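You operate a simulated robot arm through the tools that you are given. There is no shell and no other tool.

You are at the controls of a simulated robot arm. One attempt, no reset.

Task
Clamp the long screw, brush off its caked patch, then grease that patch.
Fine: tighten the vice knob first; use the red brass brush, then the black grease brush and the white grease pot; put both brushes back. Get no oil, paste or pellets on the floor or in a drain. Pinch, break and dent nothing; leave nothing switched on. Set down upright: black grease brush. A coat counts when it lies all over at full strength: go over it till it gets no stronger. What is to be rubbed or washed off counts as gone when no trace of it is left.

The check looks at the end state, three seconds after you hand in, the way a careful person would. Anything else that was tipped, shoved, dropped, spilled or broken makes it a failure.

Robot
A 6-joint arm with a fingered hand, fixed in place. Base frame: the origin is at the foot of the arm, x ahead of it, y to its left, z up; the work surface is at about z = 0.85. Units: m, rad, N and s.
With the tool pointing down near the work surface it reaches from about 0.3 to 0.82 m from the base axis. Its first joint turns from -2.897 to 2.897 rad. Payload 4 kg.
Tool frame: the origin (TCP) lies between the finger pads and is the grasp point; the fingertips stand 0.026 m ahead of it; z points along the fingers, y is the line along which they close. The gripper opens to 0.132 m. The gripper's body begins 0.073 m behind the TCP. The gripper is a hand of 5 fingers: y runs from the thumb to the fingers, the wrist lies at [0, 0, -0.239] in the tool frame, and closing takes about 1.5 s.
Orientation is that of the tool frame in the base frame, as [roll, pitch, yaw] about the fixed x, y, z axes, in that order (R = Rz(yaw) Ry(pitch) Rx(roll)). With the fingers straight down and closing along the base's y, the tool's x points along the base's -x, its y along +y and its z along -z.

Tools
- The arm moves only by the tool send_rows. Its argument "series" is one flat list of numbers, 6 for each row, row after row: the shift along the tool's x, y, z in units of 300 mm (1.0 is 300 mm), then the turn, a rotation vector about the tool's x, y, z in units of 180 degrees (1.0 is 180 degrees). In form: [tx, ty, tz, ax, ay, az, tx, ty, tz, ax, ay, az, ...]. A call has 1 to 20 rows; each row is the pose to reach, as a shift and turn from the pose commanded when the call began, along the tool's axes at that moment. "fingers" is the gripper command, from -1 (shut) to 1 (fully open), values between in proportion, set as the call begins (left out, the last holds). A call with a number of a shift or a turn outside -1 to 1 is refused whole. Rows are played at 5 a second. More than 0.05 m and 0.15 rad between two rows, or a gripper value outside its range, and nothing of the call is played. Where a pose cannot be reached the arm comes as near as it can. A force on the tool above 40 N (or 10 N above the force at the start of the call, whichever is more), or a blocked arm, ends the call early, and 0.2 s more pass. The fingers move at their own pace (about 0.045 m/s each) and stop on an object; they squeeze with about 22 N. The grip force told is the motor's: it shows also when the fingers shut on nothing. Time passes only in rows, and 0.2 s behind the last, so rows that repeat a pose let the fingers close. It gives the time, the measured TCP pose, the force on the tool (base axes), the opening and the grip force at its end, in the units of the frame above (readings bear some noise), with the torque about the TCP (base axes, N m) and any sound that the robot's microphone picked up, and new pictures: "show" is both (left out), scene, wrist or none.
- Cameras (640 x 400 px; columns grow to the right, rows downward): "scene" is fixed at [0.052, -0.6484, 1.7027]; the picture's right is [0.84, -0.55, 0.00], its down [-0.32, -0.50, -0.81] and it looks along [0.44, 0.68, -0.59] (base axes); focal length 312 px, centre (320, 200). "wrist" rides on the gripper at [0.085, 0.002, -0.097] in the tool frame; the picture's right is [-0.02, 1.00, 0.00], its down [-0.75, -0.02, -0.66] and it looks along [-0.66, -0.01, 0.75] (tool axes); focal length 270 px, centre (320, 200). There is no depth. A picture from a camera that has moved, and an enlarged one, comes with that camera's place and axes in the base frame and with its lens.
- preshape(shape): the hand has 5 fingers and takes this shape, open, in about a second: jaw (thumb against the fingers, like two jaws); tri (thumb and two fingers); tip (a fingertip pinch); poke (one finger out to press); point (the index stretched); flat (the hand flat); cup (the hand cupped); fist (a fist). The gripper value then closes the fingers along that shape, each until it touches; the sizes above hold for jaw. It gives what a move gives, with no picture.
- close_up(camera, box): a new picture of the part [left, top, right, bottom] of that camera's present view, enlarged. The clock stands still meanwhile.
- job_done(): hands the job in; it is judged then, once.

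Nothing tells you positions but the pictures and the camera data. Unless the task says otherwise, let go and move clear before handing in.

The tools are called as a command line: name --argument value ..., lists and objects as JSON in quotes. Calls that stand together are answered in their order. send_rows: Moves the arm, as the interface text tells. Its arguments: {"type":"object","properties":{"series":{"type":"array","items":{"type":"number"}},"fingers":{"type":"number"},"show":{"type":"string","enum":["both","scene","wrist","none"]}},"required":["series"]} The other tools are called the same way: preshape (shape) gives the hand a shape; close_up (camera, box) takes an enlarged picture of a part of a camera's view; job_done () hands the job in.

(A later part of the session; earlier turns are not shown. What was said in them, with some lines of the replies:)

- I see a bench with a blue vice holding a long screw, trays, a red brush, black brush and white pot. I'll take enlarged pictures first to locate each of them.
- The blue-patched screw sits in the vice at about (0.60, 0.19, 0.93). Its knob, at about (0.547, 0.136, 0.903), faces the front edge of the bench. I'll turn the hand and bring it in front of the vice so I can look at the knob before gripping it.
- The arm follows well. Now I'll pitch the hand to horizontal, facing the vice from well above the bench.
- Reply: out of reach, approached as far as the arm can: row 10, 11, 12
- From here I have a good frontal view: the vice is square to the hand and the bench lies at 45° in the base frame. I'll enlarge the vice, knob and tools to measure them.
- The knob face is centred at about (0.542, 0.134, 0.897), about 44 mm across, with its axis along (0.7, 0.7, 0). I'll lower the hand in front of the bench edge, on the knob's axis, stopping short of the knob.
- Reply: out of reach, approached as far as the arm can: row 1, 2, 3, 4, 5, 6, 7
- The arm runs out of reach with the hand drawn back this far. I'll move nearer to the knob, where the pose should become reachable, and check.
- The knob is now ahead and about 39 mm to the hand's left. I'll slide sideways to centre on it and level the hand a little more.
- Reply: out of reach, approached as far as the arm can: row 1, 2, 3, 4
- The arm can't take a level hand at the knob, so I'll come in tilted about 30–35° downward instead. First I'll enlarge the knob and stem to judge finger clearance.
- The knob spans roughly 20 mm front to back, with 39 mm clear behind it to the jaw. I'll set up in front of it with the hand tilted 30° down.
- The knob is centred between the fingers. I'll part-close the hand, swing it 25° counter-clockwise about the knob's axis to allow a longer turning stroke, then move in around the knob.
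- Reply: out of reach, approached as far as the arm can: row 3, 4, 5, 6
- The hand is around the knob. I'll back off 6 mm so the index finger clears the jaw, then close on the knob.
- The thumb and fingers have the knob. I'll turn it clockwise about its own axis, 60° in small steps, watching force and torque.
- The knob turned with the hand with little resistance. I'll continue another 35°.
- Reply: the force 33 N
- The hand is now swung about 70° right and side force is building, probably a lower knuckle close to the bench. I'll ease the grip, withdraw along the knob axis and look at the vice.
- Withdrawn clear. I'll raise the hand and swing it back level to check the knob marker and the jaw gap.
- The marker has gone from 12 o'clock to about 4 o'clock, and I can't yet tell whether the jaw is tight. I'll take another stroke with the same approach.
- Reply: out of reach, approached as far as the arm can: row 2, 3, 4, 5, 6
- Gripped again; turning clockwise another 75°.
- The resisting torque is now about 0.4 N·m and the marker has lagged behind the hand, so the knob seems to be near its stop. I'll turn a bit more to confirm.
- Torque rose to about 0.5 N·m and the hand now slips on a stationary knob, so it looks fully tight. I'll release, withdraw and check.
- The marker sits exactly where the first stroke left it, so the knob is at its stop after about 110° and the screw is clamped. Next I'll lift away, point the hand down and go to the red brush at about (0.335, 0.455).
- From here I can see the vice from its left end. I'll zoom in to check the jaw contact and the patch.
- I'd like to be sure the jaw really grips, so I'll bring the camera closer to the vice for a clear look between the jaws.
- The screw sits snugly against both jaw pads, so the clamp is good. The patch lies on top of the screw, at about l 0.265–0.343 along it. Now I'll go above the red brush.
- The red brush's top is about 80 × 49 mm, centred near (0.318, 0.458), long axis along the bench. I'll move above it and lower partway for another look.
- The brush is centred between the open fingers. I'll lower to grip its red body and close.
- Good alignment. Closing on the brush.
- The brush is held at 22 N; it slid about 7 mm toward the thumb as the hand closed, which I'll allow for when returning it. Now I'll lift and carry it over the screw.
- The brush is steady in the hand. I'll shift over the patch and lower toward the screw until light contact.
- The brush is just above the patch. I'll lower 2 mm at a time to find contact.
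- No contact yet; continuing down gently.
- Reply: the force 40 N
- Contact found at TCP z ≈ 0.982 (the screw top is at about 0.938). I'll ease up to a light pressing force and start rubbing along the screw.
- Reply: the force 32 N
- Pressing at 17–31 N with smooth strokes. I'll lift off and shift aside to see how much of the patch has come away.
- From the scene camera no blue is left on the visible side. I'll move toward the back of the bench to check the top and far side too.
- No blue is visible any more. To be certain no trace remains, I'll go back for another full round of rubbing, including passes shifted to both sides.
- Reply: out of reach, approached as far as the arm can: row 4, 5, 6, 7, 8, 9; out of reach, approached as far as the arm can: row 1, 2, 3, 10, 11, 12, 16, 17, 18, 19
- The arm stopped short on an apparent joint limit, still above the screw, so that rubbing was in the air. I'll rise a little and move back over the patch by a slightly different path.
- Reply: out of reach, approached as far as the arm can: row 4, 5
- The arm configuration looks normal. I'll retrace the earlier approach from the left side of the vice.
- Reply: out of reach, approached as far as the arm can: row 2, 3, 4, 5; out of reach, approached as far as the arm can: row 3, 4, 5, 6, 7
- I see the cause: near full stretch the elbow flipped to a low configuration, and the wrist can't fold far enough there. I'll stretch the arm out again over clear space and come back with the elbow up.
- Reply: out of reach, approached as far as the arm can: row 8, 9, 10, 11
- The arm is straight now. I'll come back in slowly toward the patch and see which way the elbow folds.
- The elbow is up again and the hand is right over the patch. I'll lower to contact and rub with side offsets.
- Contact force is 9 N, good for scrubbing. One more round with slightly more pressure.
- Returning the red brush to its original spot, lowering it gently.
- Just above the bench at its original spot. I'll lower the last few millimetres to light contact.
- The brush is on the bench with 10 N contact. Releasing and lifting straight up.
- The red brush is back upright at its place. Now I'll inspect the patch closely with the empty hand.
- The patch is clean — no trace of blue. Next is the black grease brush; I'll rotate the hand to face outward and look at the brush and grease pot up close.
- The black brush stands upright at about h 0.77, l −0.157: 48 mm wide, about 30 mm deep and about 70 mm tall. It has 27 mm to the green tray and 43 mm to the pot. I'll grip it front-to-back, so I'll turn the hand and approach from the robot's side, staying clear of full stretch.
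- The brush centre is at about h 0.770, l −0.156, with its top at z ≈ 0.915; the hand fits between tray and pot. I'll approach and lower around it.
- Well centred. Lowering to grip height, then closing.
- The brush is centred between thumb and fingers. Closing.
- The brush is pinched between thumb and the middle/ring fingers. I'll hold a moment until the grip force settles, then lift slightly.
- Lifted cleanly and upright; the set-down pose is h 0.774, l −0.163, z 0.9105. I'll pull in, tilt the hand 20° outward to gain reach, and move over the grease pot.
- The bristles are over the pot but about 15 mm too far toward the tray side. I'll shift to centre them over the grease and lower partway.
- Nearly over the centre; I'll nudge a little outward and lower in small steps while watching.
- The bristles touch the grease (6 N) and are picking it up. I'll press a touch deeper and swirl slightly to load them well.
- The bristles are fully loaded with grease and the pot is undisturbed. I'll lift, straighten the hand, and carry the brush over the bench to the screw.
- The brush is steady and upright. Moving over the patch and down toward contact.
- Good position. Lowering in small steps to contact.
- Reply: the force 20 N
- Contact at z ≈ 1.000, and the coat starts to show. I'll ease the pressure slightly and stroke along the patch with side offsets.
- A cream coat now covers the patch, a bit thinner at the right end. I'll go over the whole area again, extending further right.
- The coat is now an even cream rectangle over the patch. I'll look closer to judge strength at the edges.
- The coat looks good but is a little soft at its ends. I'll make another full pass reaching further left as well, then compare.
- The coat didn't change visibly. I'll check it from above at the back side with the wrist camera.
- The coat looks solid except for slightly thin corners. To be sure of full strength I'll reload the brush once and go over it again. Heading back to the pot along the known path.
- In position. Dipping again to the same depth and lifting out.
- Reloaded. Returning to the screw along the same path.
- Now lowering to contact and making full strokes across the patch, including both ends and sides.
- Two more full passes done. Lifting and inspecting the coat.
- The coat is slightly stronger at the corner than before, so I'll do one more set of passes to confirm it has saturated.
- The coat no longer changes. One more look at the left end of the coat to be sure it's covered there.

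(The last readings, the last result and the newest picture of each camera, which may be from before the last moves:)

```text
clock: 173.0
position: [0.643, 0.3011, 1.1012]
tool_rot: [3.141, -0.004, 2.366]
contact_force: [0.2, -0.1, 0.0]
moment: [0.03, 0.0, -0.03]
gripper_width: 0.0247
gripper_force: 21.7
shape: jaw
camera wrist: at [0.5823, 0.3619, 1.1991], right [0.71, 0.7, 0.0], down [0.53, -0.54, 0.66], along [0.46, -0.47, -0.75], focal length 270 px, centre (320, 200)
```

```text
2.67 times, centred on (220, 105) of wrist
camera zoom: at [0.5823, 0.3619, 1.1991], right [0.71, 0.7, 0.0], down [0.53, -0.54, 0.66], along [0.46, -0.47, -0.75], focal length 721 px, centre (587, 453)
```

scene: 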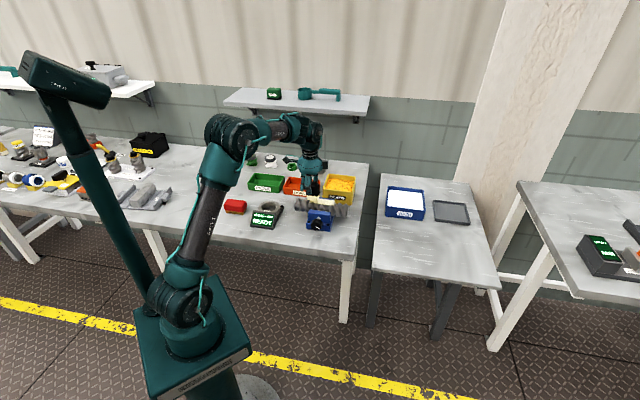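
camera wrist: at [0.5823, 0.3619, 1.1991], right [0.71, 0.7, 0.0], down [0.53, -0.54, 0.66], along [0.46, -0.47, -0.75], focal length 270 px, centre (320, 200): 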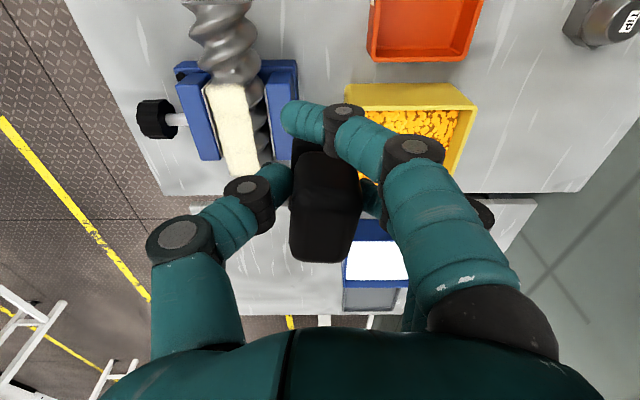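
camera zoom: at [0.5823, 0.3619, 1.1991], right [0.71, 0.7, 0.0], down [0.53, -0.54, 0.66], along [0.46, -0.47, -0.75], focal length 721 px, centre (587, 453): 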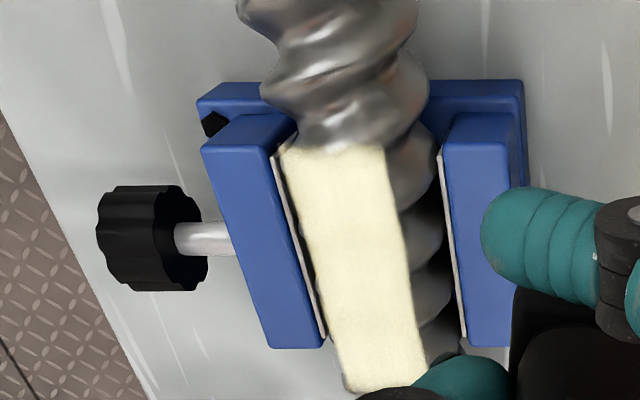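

The coat is complete with clean, full edges. Now I'll return the black brush to its spot and set it upright.

send_rows --series '[0.12, -0.02, 0, 0, 0, 0, 0.24, -0.04, 0.02, 0, 0, 0, 0.36, -0.06, 0.04, 0, 0, 0, 0.48, -0.08, 0.06, 0, 0, 0, 0.6, -0.1, 0.08, 0, 0, 0, 0.72, -0.12, 0.1, 0, 0, 0, 0.84, -0.14, 0.12, 0, 0, 0, 0.96, -0.158, 0.137, 0, 0, 0]' --show "none"

send_rows --series '[0.13, 0, 0, 0, 0, 0, 0.26, 0, 0, 0, 0, 0, 0.39, 0, 0, 0, 0, 0, 0.39, 0.12, 0.05, 0, 0, 0, 0.39, 0.24, 0.12, 0, 0, 0, 0.39, 0.36, 0.22, 0, 0, 0, 0.39, 0.46, 0.3, 0, 0, 0, 0.39, 0.46, 0.33, 0, 0, 0]'

close_up --camera "scene" --box '[205, 135, 275, 190]'

```text
clock: 174.8
position: [0.4214, 0.4912, 1.0823]
tool_rot: [-3.136, -0.001, 2.365]
contact_force: [0.3, 0.4, -0.3]
moment: [0.02, 0.04, 0.01]
gripper_width: 0.0244
gripper_force: 22.0
shape: jaw
out of reach, approached as far as the arm can: row 5, 6, 7, 8
```

```text
clock: 176.6
position: [0.4296, 0.6654, 0.9849]
tool_rot: [3.139, -0.001, 2.365]
contact_force: [0.2, 0.1, -0.2]
moment: [0.04, 0.0, 0.0]
gripper_width: 0.024
gripper_force: 22.1
shape: jaw
out of reach, approached as far as the arm can: row 7, 8
camera wrist: at [0.3693, 0.725, 1.0812], right [0.71, 0.7, 0.0], down [0.53, -0.54, 0.66], along [0.46, -0.47, -0.75], focal length 270 px, centre (320, 200)
```

scene: 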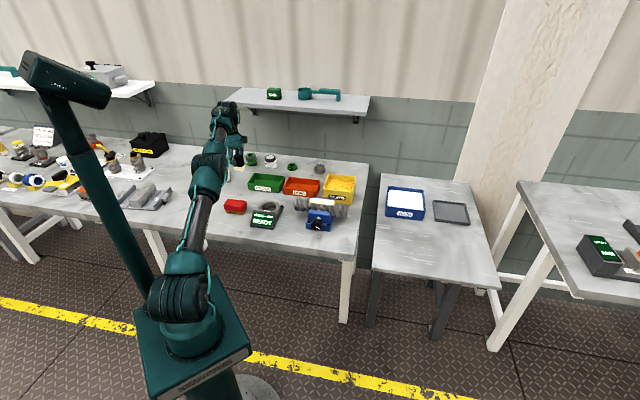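
wrist: 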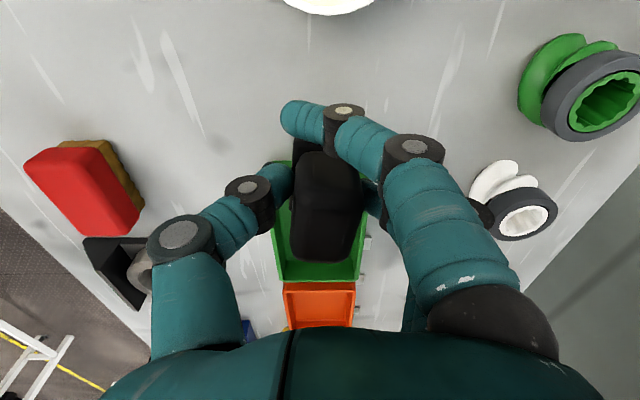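

```text
7.27 times, centred on (240, 162) of scene
camera zoom: at [0.052, -0.6484, 1.7027], right [0.84, -0.55, 0.0], down [-0.32, -0.5, -0.81], along [0.44, 0.68, -0.59], focal length 2268 px, centre (902, 473)
```

zoom: 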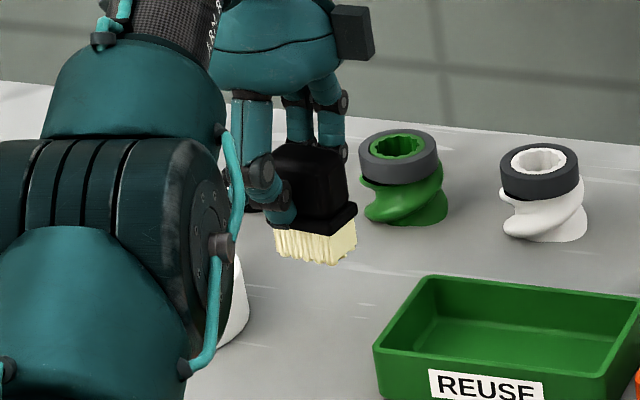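

The arm is near full stretch but over the right spot. I'll lower carefully toward the bench.

send_rows --series '[-0.004, 0, 0.06, 0, 0, 0, -0.008, 0, 0.12, 0, 0, 0, -0.011, 0, 0.18, 0, 0, 0, -0.011, 0, 0.21, 0, 0, 0]'

close_up --camera "scene" --box '[205, 135, 275, 190]'

```text
clock: 177.6
position: [0.4324, 0.6634, 0.9198]
tool_rot: [3.139, -0.001, 2.367]
contact_force: [0.7, 0.2, -1.1]
moment: [0.05, -0.01, -0.01]
gripper_width: 0.0244
gripper_force: 22.3
shape: jaw
camera wrist: at [0.3715, 0.7235, 1.0176], right [0.71, 0.7, 0.0], down [0.53, -0.54, 0.66], along [0.46, -0.47, -0.75], focal length 270 px, centre (320, 200)
```

scene: 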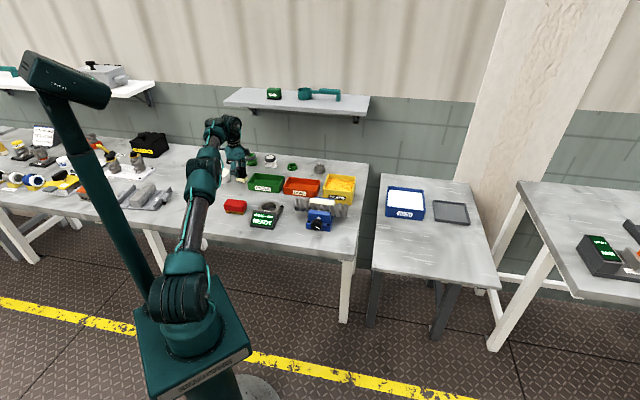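
wrist: 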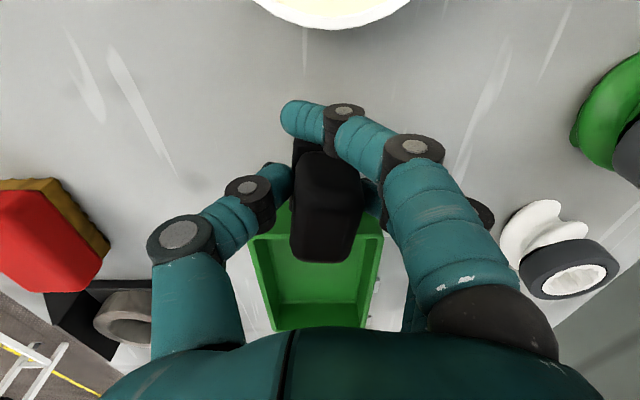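

```text
7.27 times, centred on (240, 162) of scene
camera zoom: at [0.052, -0.6484, 1.7027], right [0.84, -0.55, 0.0], down [-0.32, -0.5, -0.81], along [0.44, 0.68, -0.59], focal length 2268 px, centre (902, 473)
```

zoom: 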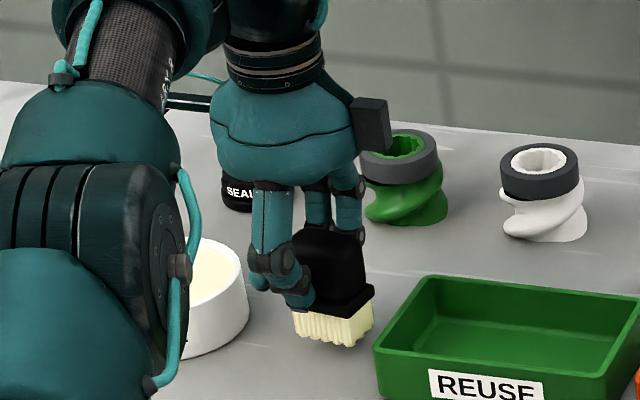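

send_rows --series '[0, 0, 0.008, 0, 0, 0, 0, 0, 0.016, 0, 0, 0, 0, 0, 0.024, 0, 0, 0, 0, 0, 0.03, 0, 0, 0]' --show "none"

```text
clock: 178.6
position: [0.4316, 0.662, 0.913]
tool_rot: [3.139, 0.0, 2.367]
contact_force: [0.7, 0.1, 0.2]
moment: [0.01, -0.01, 0.02]
gripper_width: 0.024
gripper_force: 21.8
shape: jaw
```

send_rows --series '[0, 0, 0.005, 0, 0, 0, 0, 0, 0.01, 0, 0, 0, 0, 0, 0.015, 0, 0, 0, 0, 0, 0.02, 0, 0, 0]' --show "none"

close_up --camera "scene" --box '[225, 150, 275, 190]'

```text
clock: 179.6
position: [0.4316, 0.6622, 0.9083]
tool_rot: [3.139, -0.002, 2.365]
contact_force: [-1.8, -2.2, 12.8]
moment: [-0.04, -0.08, -0.03]
gripper_width: 0.0243
gripper_force: 21.5
shape: jaw
```

```text
10.00 times, centred on (250, 170) of scene
camera zoom: at [0.052, -0.6484, 1.7027], right [0.84, -0.55, 0.0], down [-0.32, -0.5, -0.81], along [0.44, 0.68, -0.59], focal length 3118 px, centre (1020, 500)
```

zoom: 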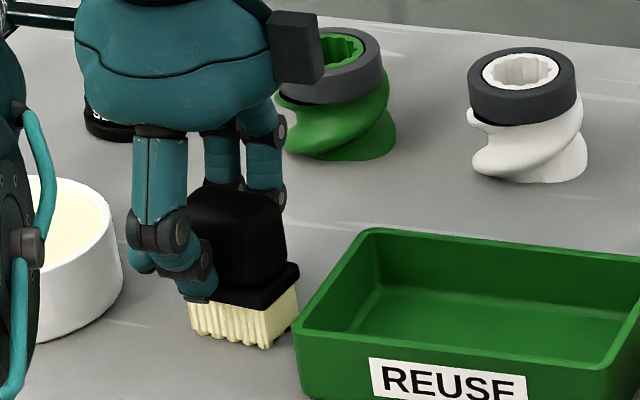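

The brush stands on the bench with light contact and looks upright. I'll ease the load and open the fingers partway, then check.

send_rows --series '[0, 0, -0.004, 0, 0, 0, 0, 0, -0.004, 0, 0, 0]' --show "none"

send_rows --series '[0, 0, 0, 0, 0, 0, 0, 0, 0, 0, 0, 0, 0, 0, 0, 0, 0, 0, 0, 0, 0, 0, 0, 0]' --fingers -0.25 --show "wrist"

close_up --camera "scene" --box '[225, 150, 275, 190]'

```text
clock: 180.2
position: [0.4325, 0.6626, 0.9077]
tool_rot: [3.139, -0.001, 2.367]
contact_force: [-2.3, -0.6, 8.1]
moment: [0.0, -0.06, 0.0]
gripper_width: 0.0245
gripper_force: 21.6
shape: jaw
```

```text
clock: 181.2
position: [0.432, 0.6627, 0.9067]
tool_rot: [-3.141, -0.002, 2.367]
contact_force: [0.2, -0.2, -0.2]
moment: [-0.01, -0.01, 0.01]
gripper_width: 0.0487
gripper_force: 0.1
shape: jaw
camera wrist: at [0.3718, 0.723, 1.0042], right [0.71, 0.7, 0.0], down [0.53, -0.54, 0.66], along [0.46, -0.47, -0.75], focal length 270 px, centre (320, 200)
```

wrist: 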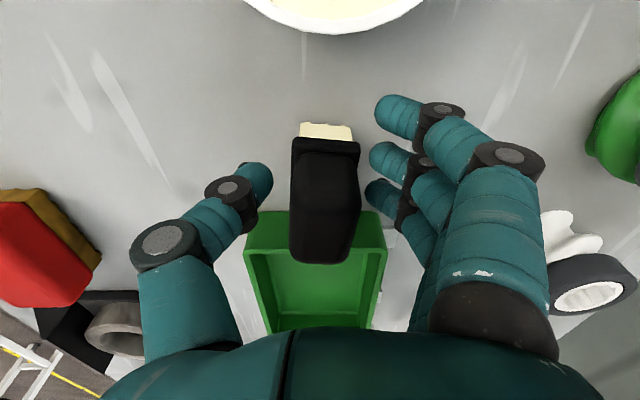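

```text
10.00 times, centred on (250, 170) of scene
camera zoom: at [0.052, -0.6484, 1.7027], right [0.84, -0.55, 0.0], down [-0.32, -0.5, -0.81], along [0.44, 0.68, -0.59], focal length 3118 px, centre (1020, 500)
```

zoom: 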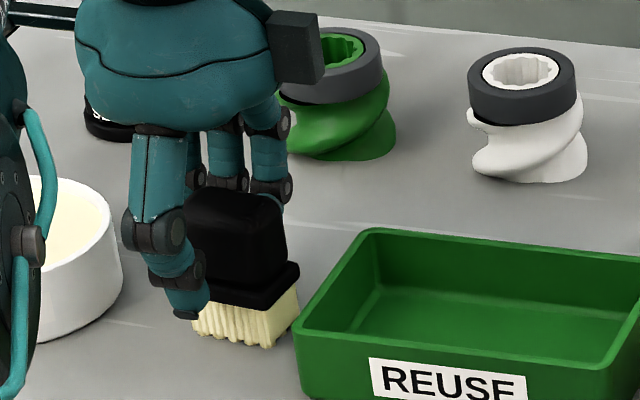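

The brush stands upright on its own, back at its place. Opening fully, then rising and pulling back diagonally over it.

send_rows --series '[0, 0, 0, 0, 0, 0, 0, 0, 0, 0, 0, 0, 0, 0, 0, 0, 0, 0, 0, 0, 0, 0, 0, 0, 0, 0, -0.06, 0, 0, 0, 0, 0, -0.12, 0, 0, 0, 0, -0.02, -0.17, 0, 0, 0, 0, -0.06, -0.22, 0, 0, 0, 0, -0.12, -0.27, 0, 0, 0]' --fingers 1

```text
clock: 183.2
position: [0.4059, 0.6378, 0.9871]
tool_rot: [-3.14, -0.001, 2.367]
contact_force: [-0.3, -0.2, 0.4]
moment: [-0.01, 0.01, 0.0]
gripper_width: 0.1312
gripper_force: 0.0
shape: jaw
camera wrist: at [0.3464, 0.6971, 1.0844], right [0.71, 0.7, 0.0], down [0.53, -0.54, 0.66], along [0.46, -0.47, -0.75], focal length 270 px, centre (320, 200)
```

scene: 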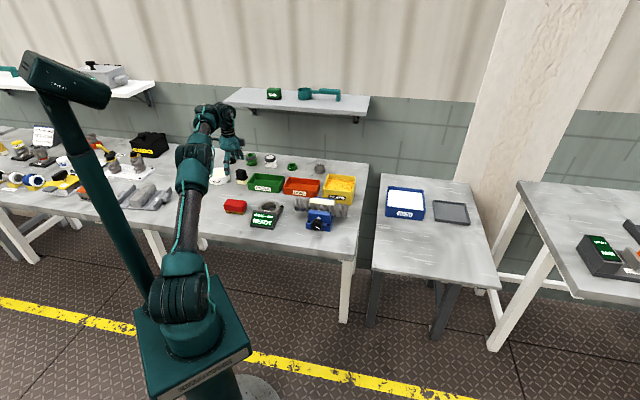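
wrist: 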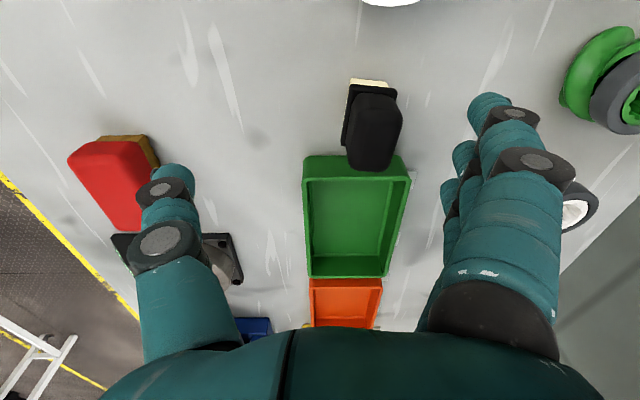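

Clear of the brush. I'll continue to retreat upward and inward, then do a final check of everything.

send_rows --series '[0, -0.1, -0.08, 0, 0, 0, 0, -0.2, -0.16, 0, 0, 0, 0, -0.3, -0.24, 0, 0, 0, 0, -0.4, -0.32, 0, 0, 0, 0, -0.5, -0.4, 0, 0, 0]'

close_up --camera "scene" --box '[200, 145, 370, 251]'

close_up --camera "scene" --box '[205, 150, 265, 195]'

```text
clock: 184.4
position: [0.3062, 0.534, 1.1129]
tool_rot: [-3.135, 0.0, 2.364]
contact_force: [0.6, -0.8, -0.1]
moment: [0.0, -0.02, 0.0]
gripper_width: 0.1321
gripper_force: 0.1
shape: jaw
out of reach, approached as far as the arm can: row 4, 5
camera wrist: at [0.2452, 0.5954, 1.2102], right [0.71, 0.7, -0.01], down [0.53, -0.54, 0.66], along [0.46, -0.47, -0.75], focal length 270 px, centre (320, 200)
```

scene: 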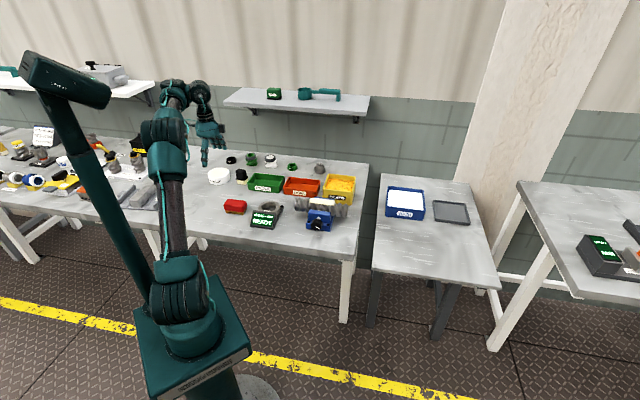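
wrist: 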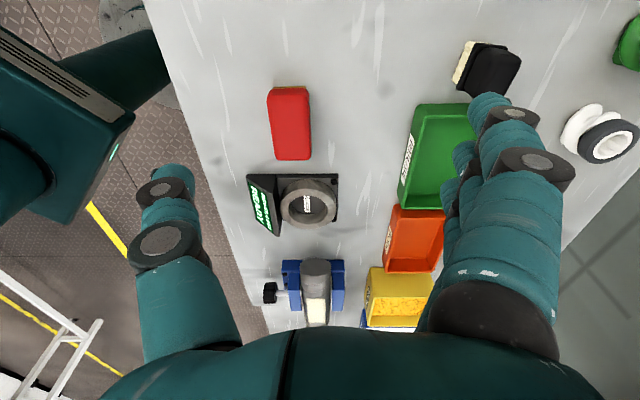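

```text
3.76 times, centred on (285, 198) of scene
camera zoom: at [0.052, -0.6484, 1.7027], right [0.84, -0.55, 0.0], down [-0.32, -0.5, -0.81], along [0.44, 0.68, -0.59], focal length 1174 px, centre (452, 208)
```

zoom: 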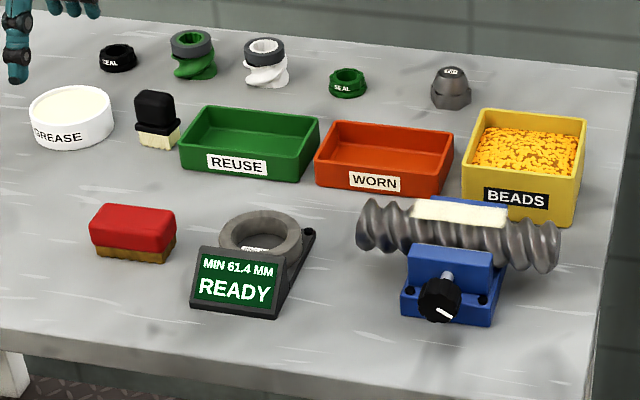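

```text
8.89 times, centred on (235, 172) of scene
camera zoom: at [0.052, -0.6484, 1.7027], right [0.84, -0.55, 0.0], down [-0.32, -0.5, -0.81], along [0.44, 0.68, -0.59], focal length 2772 px, centre (1076, 444)
```

zoom: 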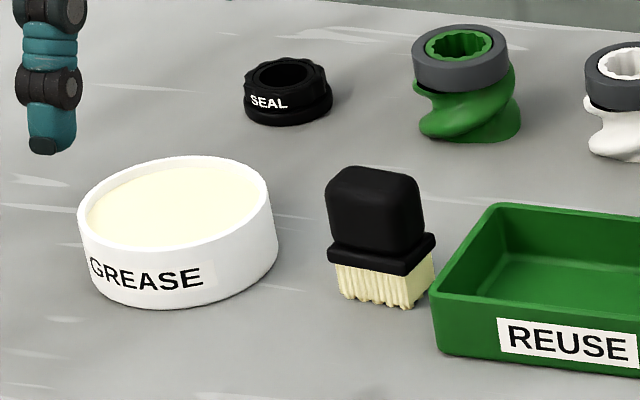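

Everything checks out:
- **Screw:** clamped, clean and evenly greased over the whole patch.
- **Brushes:** both back in place, with the black one upright.
- **Bench:** the pot and trays are undisturbed, nothing is spilled, and the hand is empty and clear.

I'm handing in now.

job_done

```text
The job is handed in.
```

The job is handed in. The long screw is clamped, its caked patch is brushed clean, and the patch is greased.

- **Clamp:** I turned the vice knob clockwise about 110° until it stopped. A further quarter turn of the hand only slipped on it. Seen from above, the screw sat snugly against both jaw pads.
- **Brushing:** the close-up after the last brushing pass showed no blue left on the patch.
- **Grease:** I dipped the black brush twice and went over the patch until the coat looked no stronger. It covers the whole patch to its edges.
- **Put back:** the red brush and the black brush are within about a centimetre of where they started. The black one is standing upright, turned by a few degrees.

In the last pictures nothing else on the bench had moved or tipped, and I saw no grease off the pot, brush or screw. The hand is empty and clear of the bench.
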